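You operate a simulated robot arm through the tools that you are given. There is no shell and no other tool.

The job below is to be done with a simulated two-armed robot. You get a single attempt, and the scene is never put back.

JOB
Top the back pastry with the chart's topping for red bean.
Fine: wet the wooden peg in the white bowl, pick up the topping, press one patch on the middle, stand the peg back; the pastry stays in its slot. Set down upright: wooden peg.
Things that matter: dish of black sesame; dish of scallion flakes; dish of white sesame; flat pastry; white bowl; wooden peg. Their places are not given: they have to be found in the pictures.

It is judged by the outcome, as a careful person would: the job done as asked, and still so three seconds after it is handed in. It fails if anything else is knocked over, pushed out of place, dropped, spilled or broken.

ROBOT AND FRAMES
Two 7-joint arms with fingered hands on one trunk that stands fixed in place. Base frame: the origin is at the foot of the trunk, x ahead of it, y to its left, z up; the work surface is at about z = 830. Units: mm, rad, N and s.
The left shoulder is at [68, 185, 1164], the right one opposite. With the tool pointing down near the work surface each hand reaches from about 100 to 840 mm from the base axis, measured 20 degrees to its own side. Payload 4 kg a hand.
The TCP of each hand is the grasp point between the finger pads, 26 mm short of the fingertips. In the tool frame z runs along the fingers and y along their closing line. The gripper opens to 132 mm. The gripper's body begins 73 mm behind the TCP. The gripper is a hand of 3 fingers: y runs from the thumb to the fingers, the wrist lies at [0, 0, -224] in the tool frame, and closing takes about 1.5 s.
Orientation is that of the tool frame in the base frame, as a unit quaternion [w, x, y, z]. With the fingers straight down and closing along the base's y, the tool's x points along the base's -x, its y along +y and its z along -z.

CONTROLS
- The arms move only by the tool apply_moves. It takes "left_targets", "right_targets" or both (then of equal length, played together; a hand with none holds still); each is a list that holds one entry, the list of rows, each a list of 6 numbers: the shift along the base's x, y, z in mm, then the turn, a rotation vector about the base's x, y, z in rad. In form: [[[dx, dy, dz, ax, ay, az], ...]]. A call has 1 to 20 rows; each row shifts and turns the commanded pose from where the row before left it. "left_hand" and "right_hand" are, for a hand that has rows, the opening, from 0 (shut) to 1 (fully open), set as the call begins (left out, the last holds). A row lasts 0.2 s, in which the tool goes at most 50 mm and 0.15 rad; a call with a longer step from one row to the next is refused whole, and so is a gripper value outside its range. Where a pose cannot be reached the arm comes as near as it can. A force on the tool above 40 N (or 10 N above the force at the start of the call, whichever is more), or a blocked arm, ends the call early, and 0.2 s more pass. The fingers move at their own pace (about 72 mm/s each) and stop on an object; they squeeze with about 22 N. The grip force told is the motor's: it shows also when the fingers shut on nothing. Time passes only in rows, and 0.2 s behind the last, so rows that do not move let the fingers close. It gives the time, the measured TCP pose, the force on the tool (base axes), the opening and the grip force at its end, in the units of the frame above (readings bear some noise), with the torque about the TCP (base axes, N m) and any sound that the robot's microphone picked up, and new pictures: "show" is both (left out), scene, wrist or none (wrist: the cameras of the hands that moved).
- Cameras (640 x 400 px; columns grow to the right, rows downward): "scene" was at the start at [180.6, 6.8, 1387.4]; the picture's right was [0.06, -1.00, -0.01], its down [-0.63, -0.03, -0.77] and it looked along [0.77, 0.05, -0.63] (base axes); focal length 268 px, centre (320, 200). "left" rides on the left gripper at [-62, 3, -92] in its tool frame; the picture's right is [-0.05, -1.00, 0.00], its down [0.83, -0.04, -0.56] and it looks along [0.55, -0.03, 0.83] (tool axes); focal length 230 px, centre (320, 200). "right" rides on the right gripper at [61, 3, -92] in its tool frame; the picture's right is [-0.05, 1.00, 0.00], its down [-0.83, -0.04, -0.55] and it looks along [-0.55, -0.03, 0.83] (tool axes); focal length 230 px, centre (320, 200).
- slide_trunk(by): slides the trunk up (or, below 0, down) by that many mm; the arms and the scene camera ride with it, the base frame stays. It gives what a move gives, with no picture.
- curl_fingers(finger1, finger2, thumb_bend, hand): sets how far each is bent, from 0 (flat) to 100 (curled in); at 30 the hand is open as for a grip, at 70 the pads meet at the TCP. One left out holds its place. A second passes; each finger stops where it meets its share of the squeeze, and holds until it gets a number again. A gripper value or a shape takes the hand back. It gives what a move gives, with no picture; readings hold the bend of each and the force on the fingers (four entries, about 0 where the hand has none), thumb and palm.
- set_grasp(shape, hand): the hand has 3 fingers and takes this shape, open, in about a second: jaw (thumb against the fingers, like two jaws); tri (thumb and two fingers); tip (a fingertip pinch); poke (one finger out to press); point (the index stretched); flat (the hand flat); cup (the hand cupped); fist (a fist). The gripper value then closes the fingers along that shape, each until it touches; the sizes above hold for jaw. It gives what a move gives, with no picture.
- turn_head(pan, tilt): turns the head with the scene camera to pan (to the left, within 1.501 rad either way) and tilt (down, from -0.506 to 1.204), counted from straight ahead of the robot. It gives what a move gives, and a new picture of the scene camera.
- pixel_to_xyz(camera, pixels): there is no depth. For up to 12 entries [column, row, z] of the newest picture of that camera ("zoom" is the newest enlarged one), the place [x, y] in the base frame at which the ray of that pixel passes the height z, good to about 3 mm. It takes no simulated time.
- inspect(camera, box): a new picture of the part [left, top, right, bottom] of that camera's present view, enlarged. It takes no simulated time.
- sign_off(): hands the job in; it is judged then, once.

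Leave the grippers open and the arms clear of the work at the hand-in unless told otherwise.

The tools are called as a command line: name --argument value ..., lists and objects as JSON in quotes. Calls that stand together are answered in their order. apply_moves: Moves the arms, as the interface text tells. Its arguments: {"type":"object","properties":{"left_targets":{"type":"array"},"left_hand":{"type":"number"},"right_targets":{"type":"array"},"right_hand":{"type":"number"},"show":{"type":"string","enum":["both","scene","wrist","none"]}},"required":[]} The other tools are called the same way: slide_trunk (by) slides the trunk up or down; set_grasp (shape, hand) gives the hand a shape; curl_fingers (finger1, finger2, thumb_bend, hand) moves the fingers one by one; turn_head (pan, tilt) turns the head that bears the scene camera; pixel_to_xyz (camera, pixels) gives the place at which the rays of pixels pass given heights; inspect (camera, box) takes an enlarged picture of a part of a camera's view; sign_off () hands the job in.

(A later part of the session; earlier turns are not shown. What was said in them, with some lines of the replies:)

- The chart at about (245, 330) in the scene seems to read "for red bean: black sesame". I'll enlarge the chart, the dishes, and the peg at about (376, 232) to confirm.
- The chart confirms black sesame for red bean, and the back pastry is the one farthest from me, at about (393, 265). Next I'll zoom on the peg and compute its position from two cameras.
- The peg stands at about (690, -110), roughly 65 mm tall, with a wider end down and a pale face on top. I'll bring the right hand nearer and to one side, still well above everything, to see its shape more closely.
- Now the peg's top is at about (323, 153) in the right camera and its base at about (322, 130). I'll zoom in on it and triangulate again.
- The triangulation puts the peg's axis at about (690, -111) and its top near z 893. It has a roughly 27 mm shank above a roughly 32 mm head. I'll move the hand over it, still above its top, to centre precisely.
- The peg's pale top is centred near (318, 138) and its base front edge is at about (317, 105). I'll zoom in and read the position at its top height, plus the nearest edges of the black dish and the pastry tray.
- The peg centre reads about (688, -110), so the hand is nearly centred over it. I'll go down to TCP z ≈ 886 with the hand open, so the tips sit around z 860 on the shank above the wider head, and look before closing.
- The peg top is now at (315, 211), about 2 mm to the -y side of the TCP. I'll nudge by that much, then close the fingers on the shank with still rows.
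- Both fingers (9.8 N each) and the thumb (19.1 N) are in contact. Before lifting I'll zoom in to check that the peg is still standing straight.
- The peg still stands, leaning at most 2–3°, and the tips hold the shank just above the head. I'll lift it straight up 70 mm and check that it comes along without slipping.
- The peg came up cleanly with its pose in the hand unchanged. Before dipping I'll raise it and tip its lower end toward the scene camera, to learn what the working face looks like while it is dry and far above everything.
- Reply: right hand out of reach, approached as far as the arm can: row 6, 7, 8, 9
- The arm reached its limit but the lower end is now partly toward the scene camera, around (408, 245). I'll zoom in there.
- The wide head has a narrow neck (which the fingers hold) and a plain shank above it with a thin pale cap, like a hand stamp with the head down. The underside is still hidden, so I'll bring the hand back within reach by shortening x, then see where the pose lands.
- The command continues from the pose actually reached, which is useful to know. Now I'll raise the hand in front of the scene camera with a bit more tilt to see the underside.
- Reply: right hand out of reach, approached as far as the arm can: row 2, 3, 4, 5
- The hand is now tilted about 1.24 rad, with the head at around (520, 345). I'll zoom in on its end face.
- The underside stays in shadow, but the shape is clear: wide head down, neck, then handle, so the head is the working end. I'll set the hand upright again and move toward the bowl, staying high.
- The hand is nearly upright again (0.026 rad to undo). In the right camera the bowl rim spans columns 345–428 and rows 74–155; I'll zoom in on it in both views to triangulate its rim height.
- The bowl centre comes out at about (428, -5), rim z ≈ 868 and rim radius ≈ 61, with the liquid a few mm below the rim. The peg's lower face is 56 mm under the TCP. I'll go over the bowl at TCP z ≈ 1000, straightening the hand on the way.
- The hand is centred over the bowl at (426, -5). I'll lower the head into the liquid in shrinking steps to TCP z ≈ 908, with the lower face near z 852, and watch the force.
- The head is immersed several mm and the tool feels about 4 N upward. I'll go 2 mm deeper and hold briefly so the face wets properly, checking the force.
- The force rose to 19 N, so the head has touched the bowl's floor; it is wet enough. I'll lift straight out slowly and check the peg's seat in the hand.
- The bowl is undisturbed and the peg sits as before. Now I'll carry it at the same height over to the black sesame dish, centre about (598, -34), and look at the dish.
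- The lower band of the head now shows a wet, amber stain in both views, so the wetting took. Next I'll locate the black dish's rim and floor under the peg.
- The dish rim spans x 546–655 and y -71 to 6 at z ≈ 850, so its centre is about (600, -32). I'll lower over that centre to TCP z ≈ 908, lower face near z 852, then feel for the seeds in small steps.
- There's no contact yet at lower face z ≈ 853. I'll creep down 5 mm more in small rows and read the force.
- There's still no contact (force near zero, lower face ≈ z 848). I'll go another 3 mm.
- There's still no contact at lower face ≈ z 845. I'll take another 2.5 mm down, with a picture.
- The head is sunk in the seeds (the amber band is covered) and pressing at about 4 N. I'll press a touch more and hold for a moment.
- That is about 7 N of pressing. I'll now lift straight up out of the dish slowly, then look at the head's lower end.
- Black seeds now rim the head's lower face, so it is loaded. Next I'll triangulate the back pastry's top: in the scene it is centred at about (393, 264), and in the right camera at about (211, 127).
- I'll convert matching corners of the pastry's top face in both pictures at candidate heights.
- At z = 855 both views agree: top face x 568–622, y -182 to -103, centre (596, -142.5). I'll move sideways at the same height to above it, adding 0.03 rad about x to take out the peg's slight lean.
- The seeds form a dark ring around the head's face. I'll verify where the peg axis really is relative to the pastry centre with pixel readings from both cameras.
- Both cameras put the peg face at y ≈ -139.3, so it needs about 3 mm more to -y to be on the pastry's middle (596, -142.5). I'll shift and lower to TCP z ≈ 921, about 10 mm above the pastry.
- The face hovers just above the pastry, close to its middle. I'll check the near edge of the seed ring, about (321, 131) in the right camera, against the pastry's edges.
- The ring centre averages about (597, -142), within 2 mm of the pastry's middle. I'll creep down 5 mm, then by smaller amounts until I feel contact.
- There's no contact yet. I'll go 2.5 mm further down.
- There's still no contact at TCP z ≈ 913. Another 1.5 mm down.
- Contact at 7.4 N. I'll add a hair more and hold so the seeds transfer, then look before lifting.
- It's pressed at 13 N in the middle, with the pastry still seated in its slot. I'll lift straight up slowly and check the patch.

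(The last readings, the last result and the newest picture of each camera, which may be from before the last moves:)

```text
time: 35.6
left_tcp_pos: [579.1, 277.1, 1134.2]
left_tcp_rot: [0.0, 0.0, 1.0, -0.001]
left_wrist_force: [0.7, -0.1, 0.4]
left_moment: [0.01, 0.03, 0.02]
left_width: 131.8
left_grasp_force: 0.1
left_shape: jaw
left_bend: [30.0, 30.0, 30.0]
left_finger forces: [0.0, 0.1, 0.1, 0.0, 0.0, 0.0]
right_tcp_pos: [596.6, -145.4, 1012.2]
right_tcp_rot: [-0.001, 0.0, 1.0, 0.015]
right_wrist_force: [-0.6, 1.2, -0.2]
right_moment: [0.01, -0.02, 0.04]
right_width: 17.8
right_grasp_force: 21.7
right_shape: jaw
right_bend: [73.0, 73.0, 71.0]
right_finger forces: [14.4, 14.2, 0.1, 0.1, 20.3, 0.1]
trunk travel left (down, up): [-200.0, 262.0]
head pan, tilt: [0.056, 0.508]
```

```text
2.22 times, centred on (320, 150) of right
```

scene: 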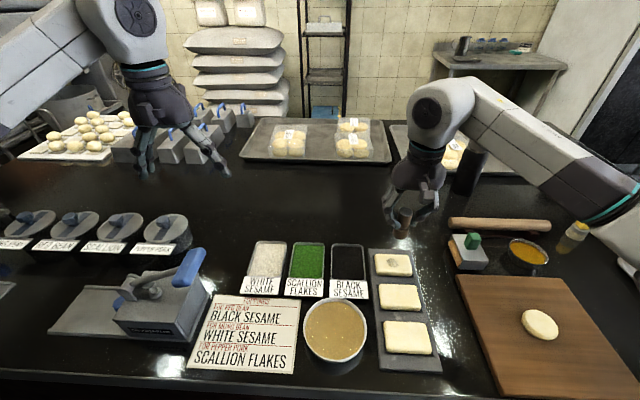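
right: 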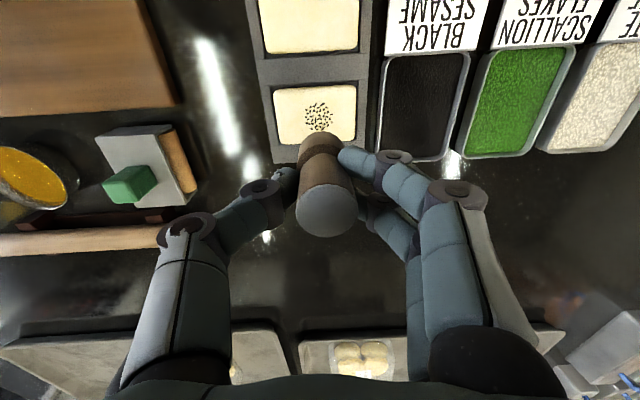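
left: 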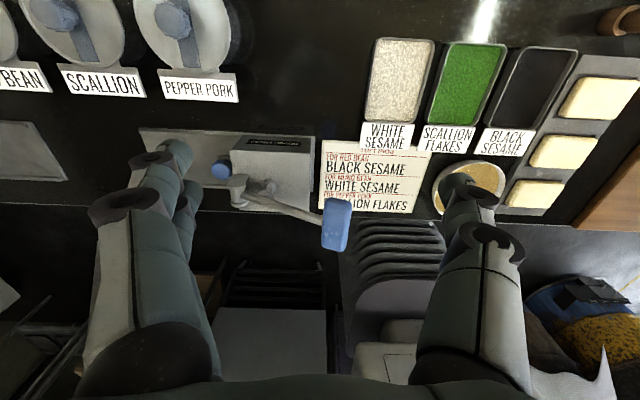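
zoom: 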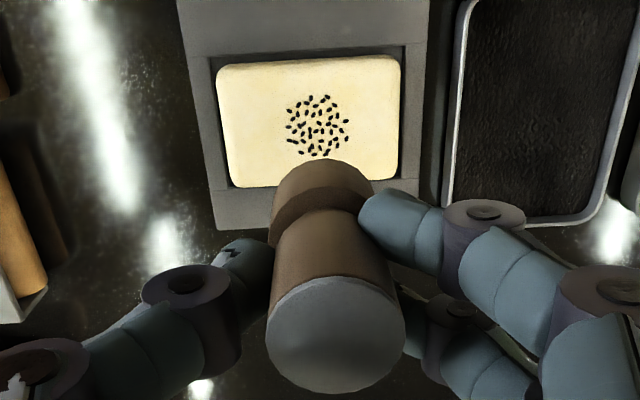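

A clean patch of black seeds sits in the middle of the back pastry, which is still in its slot. Now I'll bring the peg back over its original spot at (689, -111), allowing for the 3 mm offset of its face.

apply_moves --right_targets '[[[20, 7, 0, 0, 0, 0], [28, 10, -5, 0, 0, 0], [28, 10, -15, 0, 0, 0], [16, 4.5, -20, 0, 0, 0], [0, 0, -20, 0, 0, 0], [0, 0, -20, 0, 0, 0], [0, 0, 0, 0, 0, 0]]]' --show "both"

inspect --camera "scene" --box '[330, 175, 430, 275]'

inspect --camera "right" --box '[220, 60, 420, 240]'

```text
time: 37.2
left_tcp_pos: [579.7, 278.8, 1133.7]
left_tcp_rot: [0.0, 0.0, 1.0, 0.0]
left_wrist_force: [-0.5, -0.3, -0.2]
left_moment: [-0.01, -0.01, 0.0]
left_width: 131.9
left_grasp_force: 0.1
left_shape: jaw
left_bend: [30.0, 30.0, 30.0]
left_finger forces: [0.1, 0.0, 0.1, 0.0, 0.0, 0.0]
right_tcp_pos: [687.2, -114.7, 930.1]
right_tcp_rot: [0.0, 0.0, 1.0, 0.015]
right_wrist_force: [-0.2, -0.3, -0.4]
right_moment: [0.0, 0.01, 0.02]
right_width: 18.0
right_grasp_force: 21.8
right_shape: jaw
right_bend: [73.0, 73.0, 71.0]
right_finger forces: [14.6, 14.0, 0.0, 0.1, 20.2, 0.1]
trunk travel left (down, up): [-200.0, 262.0]
head pan, tilt: [0.056, 0.508]
```

scene: 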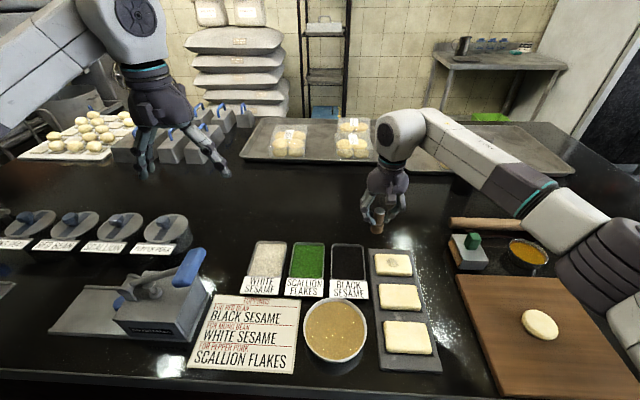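
right: 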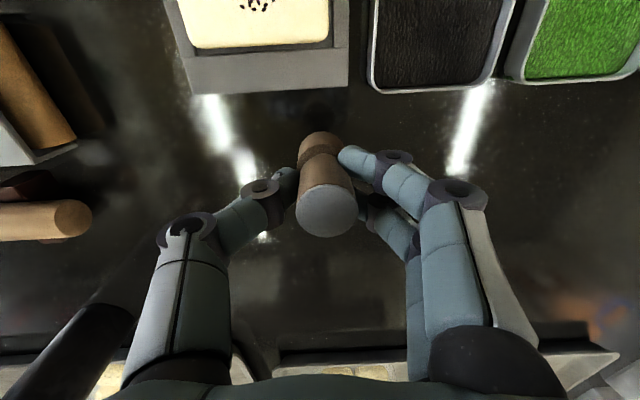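

```text
4.00 times, centred on (380, 225) of scene
```

zoom: 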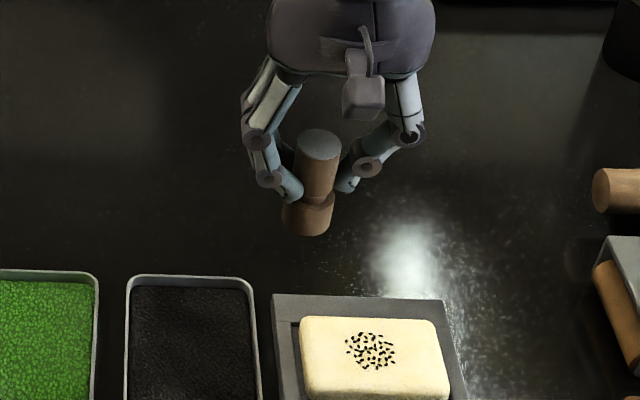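

```text
2.22 times, centred on (320, 150) of right
```

zoom: 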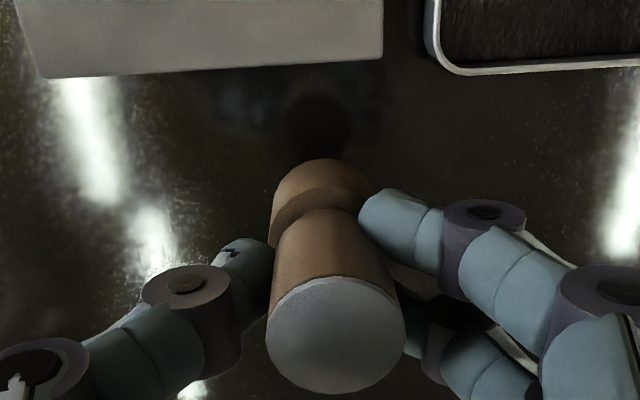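

The peg hangs practically vertical above its old spot. I'll lower it to about 4 mm above the table, then creep until it touches.

apply_moves --right_targets '[[[1, 0, -15, 0, 0, 0], [0, 0, -13, 0, 0, 0], [0, 0, -8, 0, 0, 0], [0, 0, -4, 0, 0, 0], [0, 0, 0, 0, 0, 0]]]' --show "none"

apply_moves --right_targets '[[[0, 0, -1, 0, 0, 0], [0, 0, -1, 0, 0, 0], [0, 0, 0, 0, 0, 0]]]' --show "none"

```text
time: 38.4
left_tcp_pos: [579.8, 277.7, 1133.8]
left_tcp_rot: [0.0, 0.001, 1.0, 0.0]
left_wrist_force: [-0.2, -0.3, 0.6]
left_moment: [-0.01, 0.0, 0.0]
left_width: 131.8
left_grasp_force: 0.1
left_shape: jaw
left_bend: [30.0, 30.0, 30.0]
left_finger forces: [0.0, 0.0, 0.1, 0.0, 0.0, 0.1]
right_tcp_pos: [688.4, -115.2, 891.3]
right_tcp_rot: [-0.001, 0.0, 1.0, 0.015]
right_wrist_force: [-0.4, -1.2, -0.4]
right_moment: [-0.01, 0.01, 0.02]
right_width: 18.0
right_grasp_force: 22.0
right_shape: jaw
right_bend: [73.0, 73.0, 71.0]
right_finger forces: [14.5, 14.1, 0.1, 0.1, 20.2, 0.0]
trunk travel left (down, up): [-200.0, 262.0]
head pan, tilt: [0.056, 0.508]
```

```text
time: 39.2
left_tcp_pos: [579.6, 276.2, 1132.1]
left_tcp_rot: [0.0, -0.001, 1.0, 0.001]
left_wrist_force: [0.1, 0.2, 0.0]
left_moment: [0.01, 0.0, -0.03]
left_width: 131.9
left_grasp_force: 0.0
left_shape: jaw
left_bend: [30.0, 30.0, 30.0]
left_finger forces: [0.0, 0.0, 0.1, 0.0, 0.0, 0.0]
right_tcp_pos: [688.6, -114.4, 887.8]
right_tcp_rot: [-0.001, 0.0, 1.0, 0.015]
right_wrist_force: [0.6, -0.9, -0.8]
right_moment: [0.0, 0.0, -0.01]
right_width: 18.6
right_grasp_force: 22.0
right_shape: jaw
right_bend: [73.0, 73.0, 71.0]
right_finger forces: [14.4, 14.2, 0.1, 0.0, 20.1, 0.1]
trunk travel left (down, up): [-200.0, 262.0]
head pan, tilt: [0.056, 0.508]
```

There's no contact yet at TCP z ≈ 888. I'll creep 1.5 mm more.

apply_moves --right_targets '[[[0, 0, -1, 0, 0, 0], [0, 0, -0.5, 0, 0, 0], [0, 0, 0, 0, 0, 0]]]' --show "none"

```text
time: 40.0
left_tcp_pos: [579.1, 277.5, 1133.9]
left_tcp_rot: [0.0, 0.0, 1.0, 0.0]
left_wrist_force: [0.2, -0.1, -0.1]
left_moment: [0.0, 0.02, -0.04]
left_width: 132.0
left_grasp_force: 0.1
left_shape: jaw
left_bend: [30.0, 30.0, 30.0]
left_finger forces: [0.0, 0.0, 0.0, 0.1, 0.0, 0.0]
right_tcp_pos: [688.6, -114.5, 887.0]
right_tcp_rot: [0.0, 0.0, 1.0, 0.015]
right_wrist_force: [1.2, 0.1, -0.8]
right_moment: [0.03, 0.0, 0.0]
right_width: 18.4
right_grasp_force: 21.9
right_shape: jaw
right_bend: [73.0, 73.0, 71.0]
right_finger forces: [14.5, 14.0, 0.0, 0.1, 20.2, 0.0]
trunk travel left (down, up): [-200.0, 262.0]
head pan, tilt: [0.056, 0.508]
```

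There's still no upward force. Another 1 mm.

apply_moves --right_targets '[[[0, 0, -0.6, 0, 0, 0], [0, 0, -0.6, 0, 0, 0], [0, 0, 0, 0, 0, 0]]]' --show "none"

```text
time: 40.8
left_tcp_pos: [579.6, 277.6, 1132.2]
left_tcp_rot: [0.0, 0.0, 1.0, 0.0]
left_wrist_force: [0.1, -0.1, 0.2]
left_moment: [0.01, 0.01, 0.0]
left_width: 132.0
left_grasp_force: 0.2
left_shape: jaw
left_bend: [30.0, 30.0, 30.0]
left_finger forces: [0.0, 0.0, 0.0, 0.1, 0.1, 0.1]
right_tcp_pos: [689.9, -114.0, 887.6]
right_tcp_rot: [-0.002, 0.001, 1.0, 0.015]
right_wrist_force: [-0.6, 0.8, -0.7]
right_moment: [0.01, 0.0, -0.01]
right_width: 18.2
right_grasp_force: 22.3
right_shape: jaw
right_bend: [73.0, 73.0, 71.0]
right_finger forces: [14.5, 14.2, 0.0, 0.0, 20.1, 0.0]
trunk travel left (down, up): [-200.0, 262.0]
head pan, tilt: [0.056, 0.508]
```

It's still free. I'll continue 1.2 mm further.

apply_moves --right_targets '[[[0, 0, -0.6, 0, 0, 0], [0, 0, -0.6, 0, 0, 0], [0, 0, 0, 0, 0, 0]]]' --show "wrist"

inspect --camera "right" --box '[220, 80, 420, 260]'

inspect --camera "scene" --box '[335, 185, 425, 275]'

```text
time: 41.6
left_tcp_pos: [579.6, 276.2, 1133.8]
left_tcp_rot: [0.0, 0.0, 1.0, -0.001]
left_wrist_force: [-0.6, -0.1, -0.4]
left_moment: [0.01, 0.0, -0.01]
left_width: 131.9
left_grasp_force: 0.0
left_shape: jaw
left_bend: [30.0, 30.0, 30.0]
left_finger forces: [0.1, 0.0, 0.0, 0.0, 0.0, 0.0]
right_tcp_pos: [688.3, -115.2, 885.0]
right_tcp_rot: [-0.001, 0.0, 1.0, 0.014]
right_wrist_force: [0.4, -0.6, -1.2]
right_moment: [-0.01, 0.01, 0.0]
right_width: 18.2
right_grasp_force: 22.2
right_shape: jaw
right_bend: [73.0, 73.0, 71.0]
right_finger forces: [14.5, 14.1, 0.0, 0.0, 20.2, 0.0]
trunk travel left (down, up): [-200.0, 262.0]
head pan, tilt: [0.056, 0.508]
```

right: 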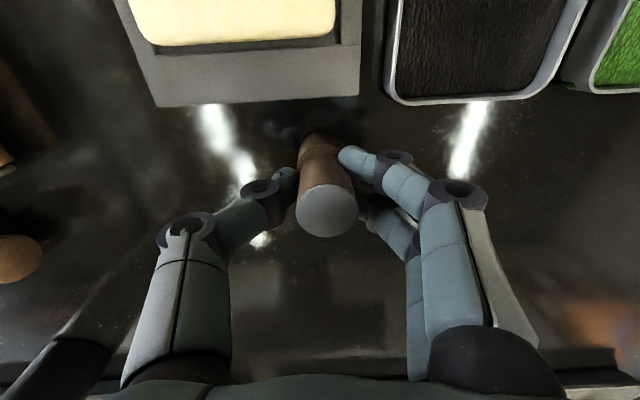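

```text
2.22 times, centred on (320, 170) of right
```

zoom: 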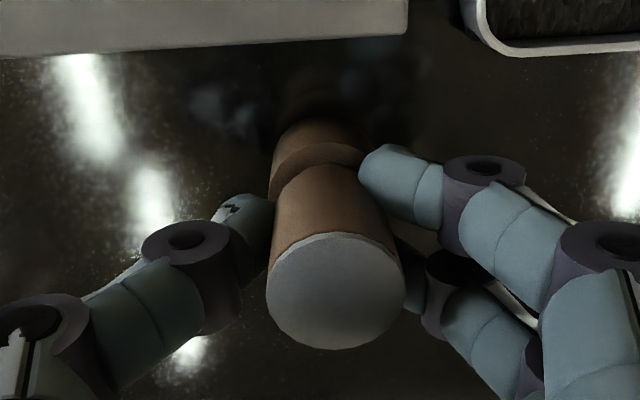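

```text
4.44 times, centred on (380, 230) of scene
```

zoom: 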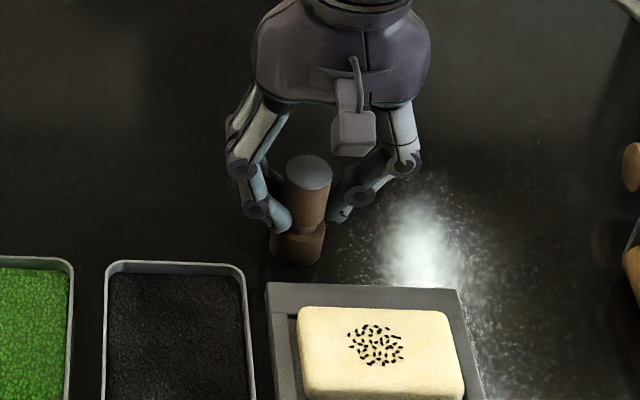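

The peg's base is a hair above its reflection. I'll keep creeping 1 mm at a time until the force shows contact.

apply_moves --right_targets '[[[0, 0, -0.5, 0, 0, 0], [0, 0, -0.5, 0, 0, 0], [0, 0, 0, 0, 0, 0]]]' --show "none"

```text
time: 42.4
left_tcp_pos: [580.0, 277.9, 1133.7]
left_tcp_rot: [-0.001, 0.0, 1.0, 0.0]
left_wrist_force: [0.5, -0.3, 0.1]
left_moment: [-0.02, 0.0, 0.05]
left_width: 131.7
left_grasp_force: 0.1
left_shape: jaw
left_bend: [30.0, 30.0, 30.0]
left_finger forces: [0.1, 0.0, 0.0, 0.0, 0.0, 0.0]
right_tcp_pos: [689.0, -113.5, 884.7]
right_tcp_rot: [0.0, 0.0, 1.0, 0.014]
right_wrist_force: [0.0, -0.4, 1.1]
right_moment: [0.01, 0.06, 0.0]
right_width: 18.3
right_grasp_force: 21.5
right_shape: jaw
right_bend: [73.0, 73.0, 71.0]
right_finger forces: [14.5, 14.3, 0.0, 0.1, 20.5, 0.0]
trunk travel left (down, up): [-200.0, 262.0]
head pan, tilt: [0.056, 0.508]
```

The force is just starting to rise (about +1 N). I'll go 0.5 mm more to seat it.

apply_moves --right_targets '[[[0, 0, -0.5, 0, 0, 0], [0, 0, 0, 0, 0, 0]]]' --show "none"

```text
time: 43.0
left_tcp_pos: [578.9, 277.8, 1135.1]
left_tcp_rot: [0.0, 0.0, 1.0, 0.0]
left_wrist_force: [0.1, -0.1, 0.3]
left_moment: [-0.03, 0.03, 0.01]
left_width: 131.9
left_grasp_force: 0.2
left_shape: jaw
left_bend: [30.0, 30.0, 30.0]
left_finger forces: [0.0, 0.0, 0.0, 0.0, 0.1, 0.1]
right_tcp_pos: [689.4, -113.6, 885.1]
right_tcp_rot: [0.0, 0.0, 1.0, 0.016]
right_wrist_force: [2.4, 0.2, 4.0]
right_moment: [-0.02, -0.01, -0.01]
right_width: 18.1
right_grasp_force: 21.8
right_shape: jaw
right_bend: [73.0, 73.0, 71.0]
right_finger forces: [14.7, 14.8, 0.0, 0.0, 20.7, 0.0]
trunk travel left (down, up): [-200.0, 262.0]
head pan, tilt: [0.056, 0.508]
```

It's seated with about 4 N. I'll open the fingers a little first (0.3), so the peg can settle by itself, and look.

apply_moves --right_targets '[[[0, 0, 0, 0, 0, 0], [0, 0, 0, 0, 0, 0], [0, 0, 0, 0, 0, 0], [0, 0, 0, 0, 0, 0]]]' --right_hand 0.35 --show "both"

inspect --camera "right" --box '[220, 80, 420, 260]'

inspect --camera "scene" --box '[335, 185, 425, 275]'

```text
time: 44.0
left_tcp_pos: [579.9, 276.6, 1133.2]
left_tcp_rot: [-0.001, 0.001, 1.0, 0.0]
left_wrist_force: [-0.3, -0.6, 0.3]
left_moment: [0.0, 0.02, 0.0]
left_width: 131.7
left_grasp_force: 0.0
left_shape: jaw
left_bend: [30.0, 30.0, 30.0]
left_finger forces: [0.0, 0.0, 0.0, 0.0, 0.1, 0.0]
right_tcp_pos: [688.3, -113.8, 883.8]
right_tcp_rot: [-0.001, 0.0, 1.0, 0.015]
right_wrist_force: [-0.3, -0.6, 0.0]
right_moment: [-0.03, 0.01, -0.01]
right_width: 45.9
right_grasp_force: 0.0
right_shape: jaw
right_bend: [74.0, 74.0, 70.0]
right_finger forces: [0.0, 0.1, 0.0, 0.1, 0.1, 0.1]
trunk travel left (down, up): [-200.0, 262.0]
head pan, tilt: [0.056, 0.508]
```

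scene: 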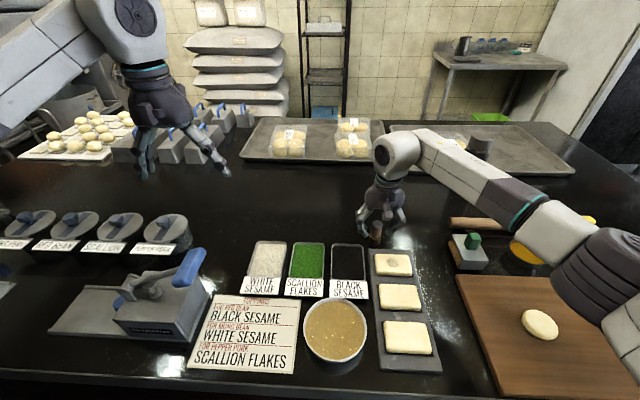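
right: 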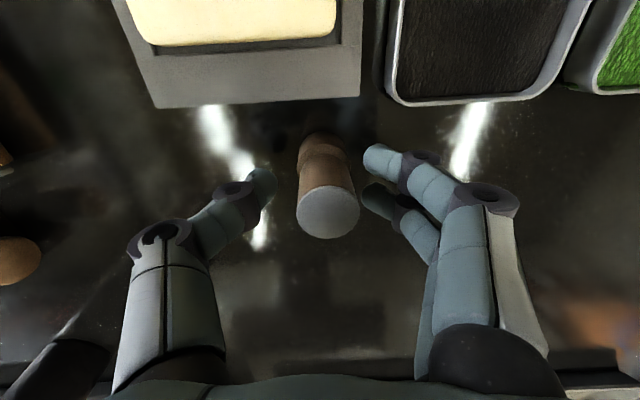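

```text
2.22 times, centred on (320, 170) of right
```

zoom: 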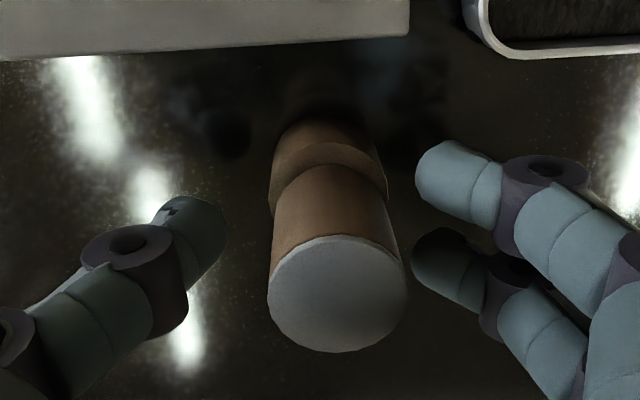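

```text
4.44 times, centred on (380, 230) of scene
```

zoom: 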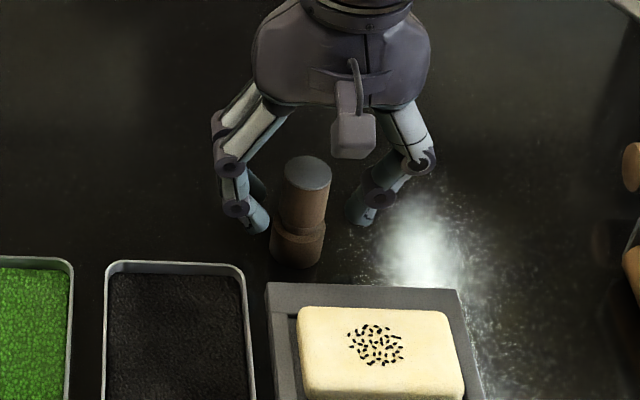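

The peg stands upright by itself, with a clear gap to the fingers on both sides. I'll open fully here, then lift straight up.

apply_moves --right_targets '[[[0, 0, 0, 0, 0, 0], [0, 0, 0, 0, 0, 0], [0, 0, 0, 0, 0, 0], [0, 0, 0, 0, 0, 0], [0, 0, 0, 0, 0, 0]]]' --right_hand 1 --show "wrist"

```text
time: 45.2
left_tcp_pos: [580.1, 277.6, 1133.9]
left_tcp_rot: [-0.001, 0.0, 1.0, 0.0]
left_wrist_force: [0.0, 0.1, -0.5]
left_moment: [0.01, 0.01, 0.02]
left_width: 131.7
left_grasp_force: 0.1
left_shape: jaw
left_bend: [30.0, 30.0, 30.0]
left_finger forces: [0.0, 0.0, 0.0, 0.1, 0.0, 0.0]
right_tcp_pos: [688.7, -114.2, 883.7]
right_tcp_rot: [-0.001, 0.001, 1.0, 0.014]
right_wrist_force: [0.2, -0.3, -0.5]
right_moment: [0.01, 0.0, 0.03]
right_width: 131.6
right_grasp_force: 0.1
right_shape: jaw
right_bend: [30.0, 30.0, 30.0]
right_finger forces: [0.0, 0.1, 0.0, 0.1, 0.1, 0.0]
trunk travel left (down, up): [-200.0, 262.0]
head pan, tilt: [0.056, 0.508]
```

right: 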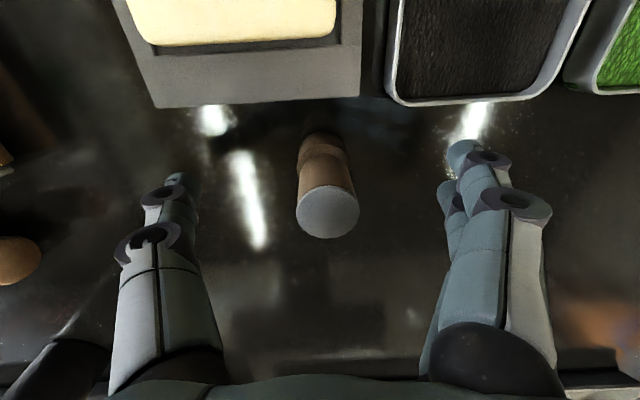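

The hand is fully open and the peg is standing. I'll lift straight up past its top, then draw back toward the starting pose, clear of the work.

apply_moves --right_targets '[[[0, 0, 20, 0, 0, 0], [0, 0, 35, 0, 0, 0], [0, 0, 40, 0, 0, 0], [0, 0, 40, 0, 0, 0], [0, 0, 40, -0.03, 0, 0], [-25, -30, 25, 0, 0, 0], [-25, -30, 25, 0, 0, 0], [-25, -30, 25, 0, 0, 0], [-25, -30, 25, 0, 0, 0], [-25, -30, 25, 0, 0, 0], [0, 0, 0, 0, 0, 0]]]' --show "both"

inspect --camera "scene" --box '[230, 205, 450, 380]'

inspect --camera "scene" --box '[345, 205, 425, 285]'

```text
time: 47.6
left_tcp_pos: [581.1, 278.0, 1133.6]
left_tcp_rot: [-0.001, 0.001, 1.0, 0.0]
left_wrist_force: [0.9, 0.1, -0.7]
left_moment: [-0.03, 0.03, 0.0]
left_width: 132.1
left_grasp_force: 0.1
left_shape: jaw
left_bend: [30.0, 30.0, 30.0]
left_finger forces: [0.1, 0.0, 0.0, 0.0, 0.0, 0.0]
right_tcp_pos: [564.5, -262.1, 1183.3]
right_tcp_rot: [-0.001, 0.0, 1.0, 0.0]
right_wrist_force: [0.2, 0.4, 0.3]
right_moment: [-0.01, 0.01, 0.01]
right_width: 131.9
right_grasp_force: 0.1
right_shape: jaw
right_bend: [30.0, 30.0, 30.0]
right_finger forces: [0.0, 0.1, 0.0, 0.0, 0.1, 0.0]
trunk travel left (down, up): [-200.0, 262.0]
head pan, tilt: [0.056, 0.508]
```

scene: 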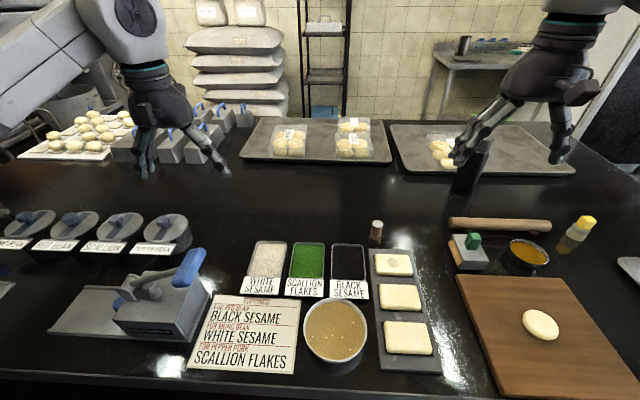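
right: 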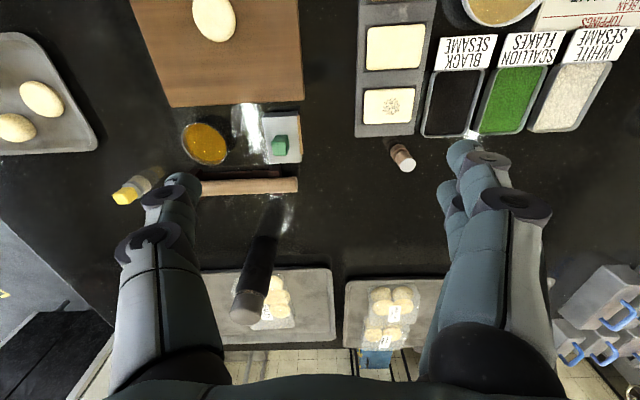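

```text
2.29 times, centred on (340, 292) of scene
```

zoom: 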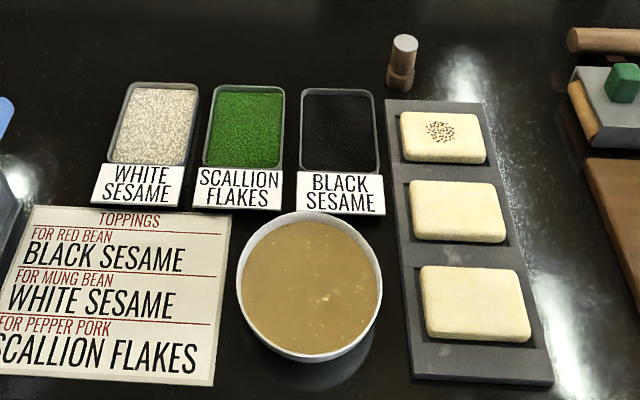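

```text
5.00 times, centred on (385, 245) of scene
```

zoom: 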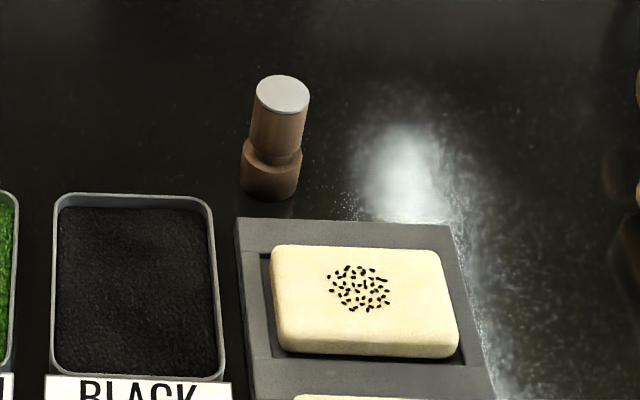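

The peg stands upright where it was, within about a pixel of the first picture. The back pastry carries one black sesame patch in its middle and is still in its slot, and the bowl and dishes are where they were. Both hands are open and clear of the work, so I'm handing the job in.

sign_off

```text
The job is handed in.
```

The back pastry now has one patch of black sesame on its middle, which is the topping the chart gives for red bean. It is still in its slot.

I wet the peg in the white bowl, loaded it in the black sesame dish and pressed the patch at about 13 N. The peg stands upright where it was, and the last pictures show the bowl, the dishes and the other pastries in their places. Both hands are open and the arms are clear of the work.

While wetting, the peg touched the bowl's floor at about 19 N. The bowl did not move and nothing spilled in the pictures.
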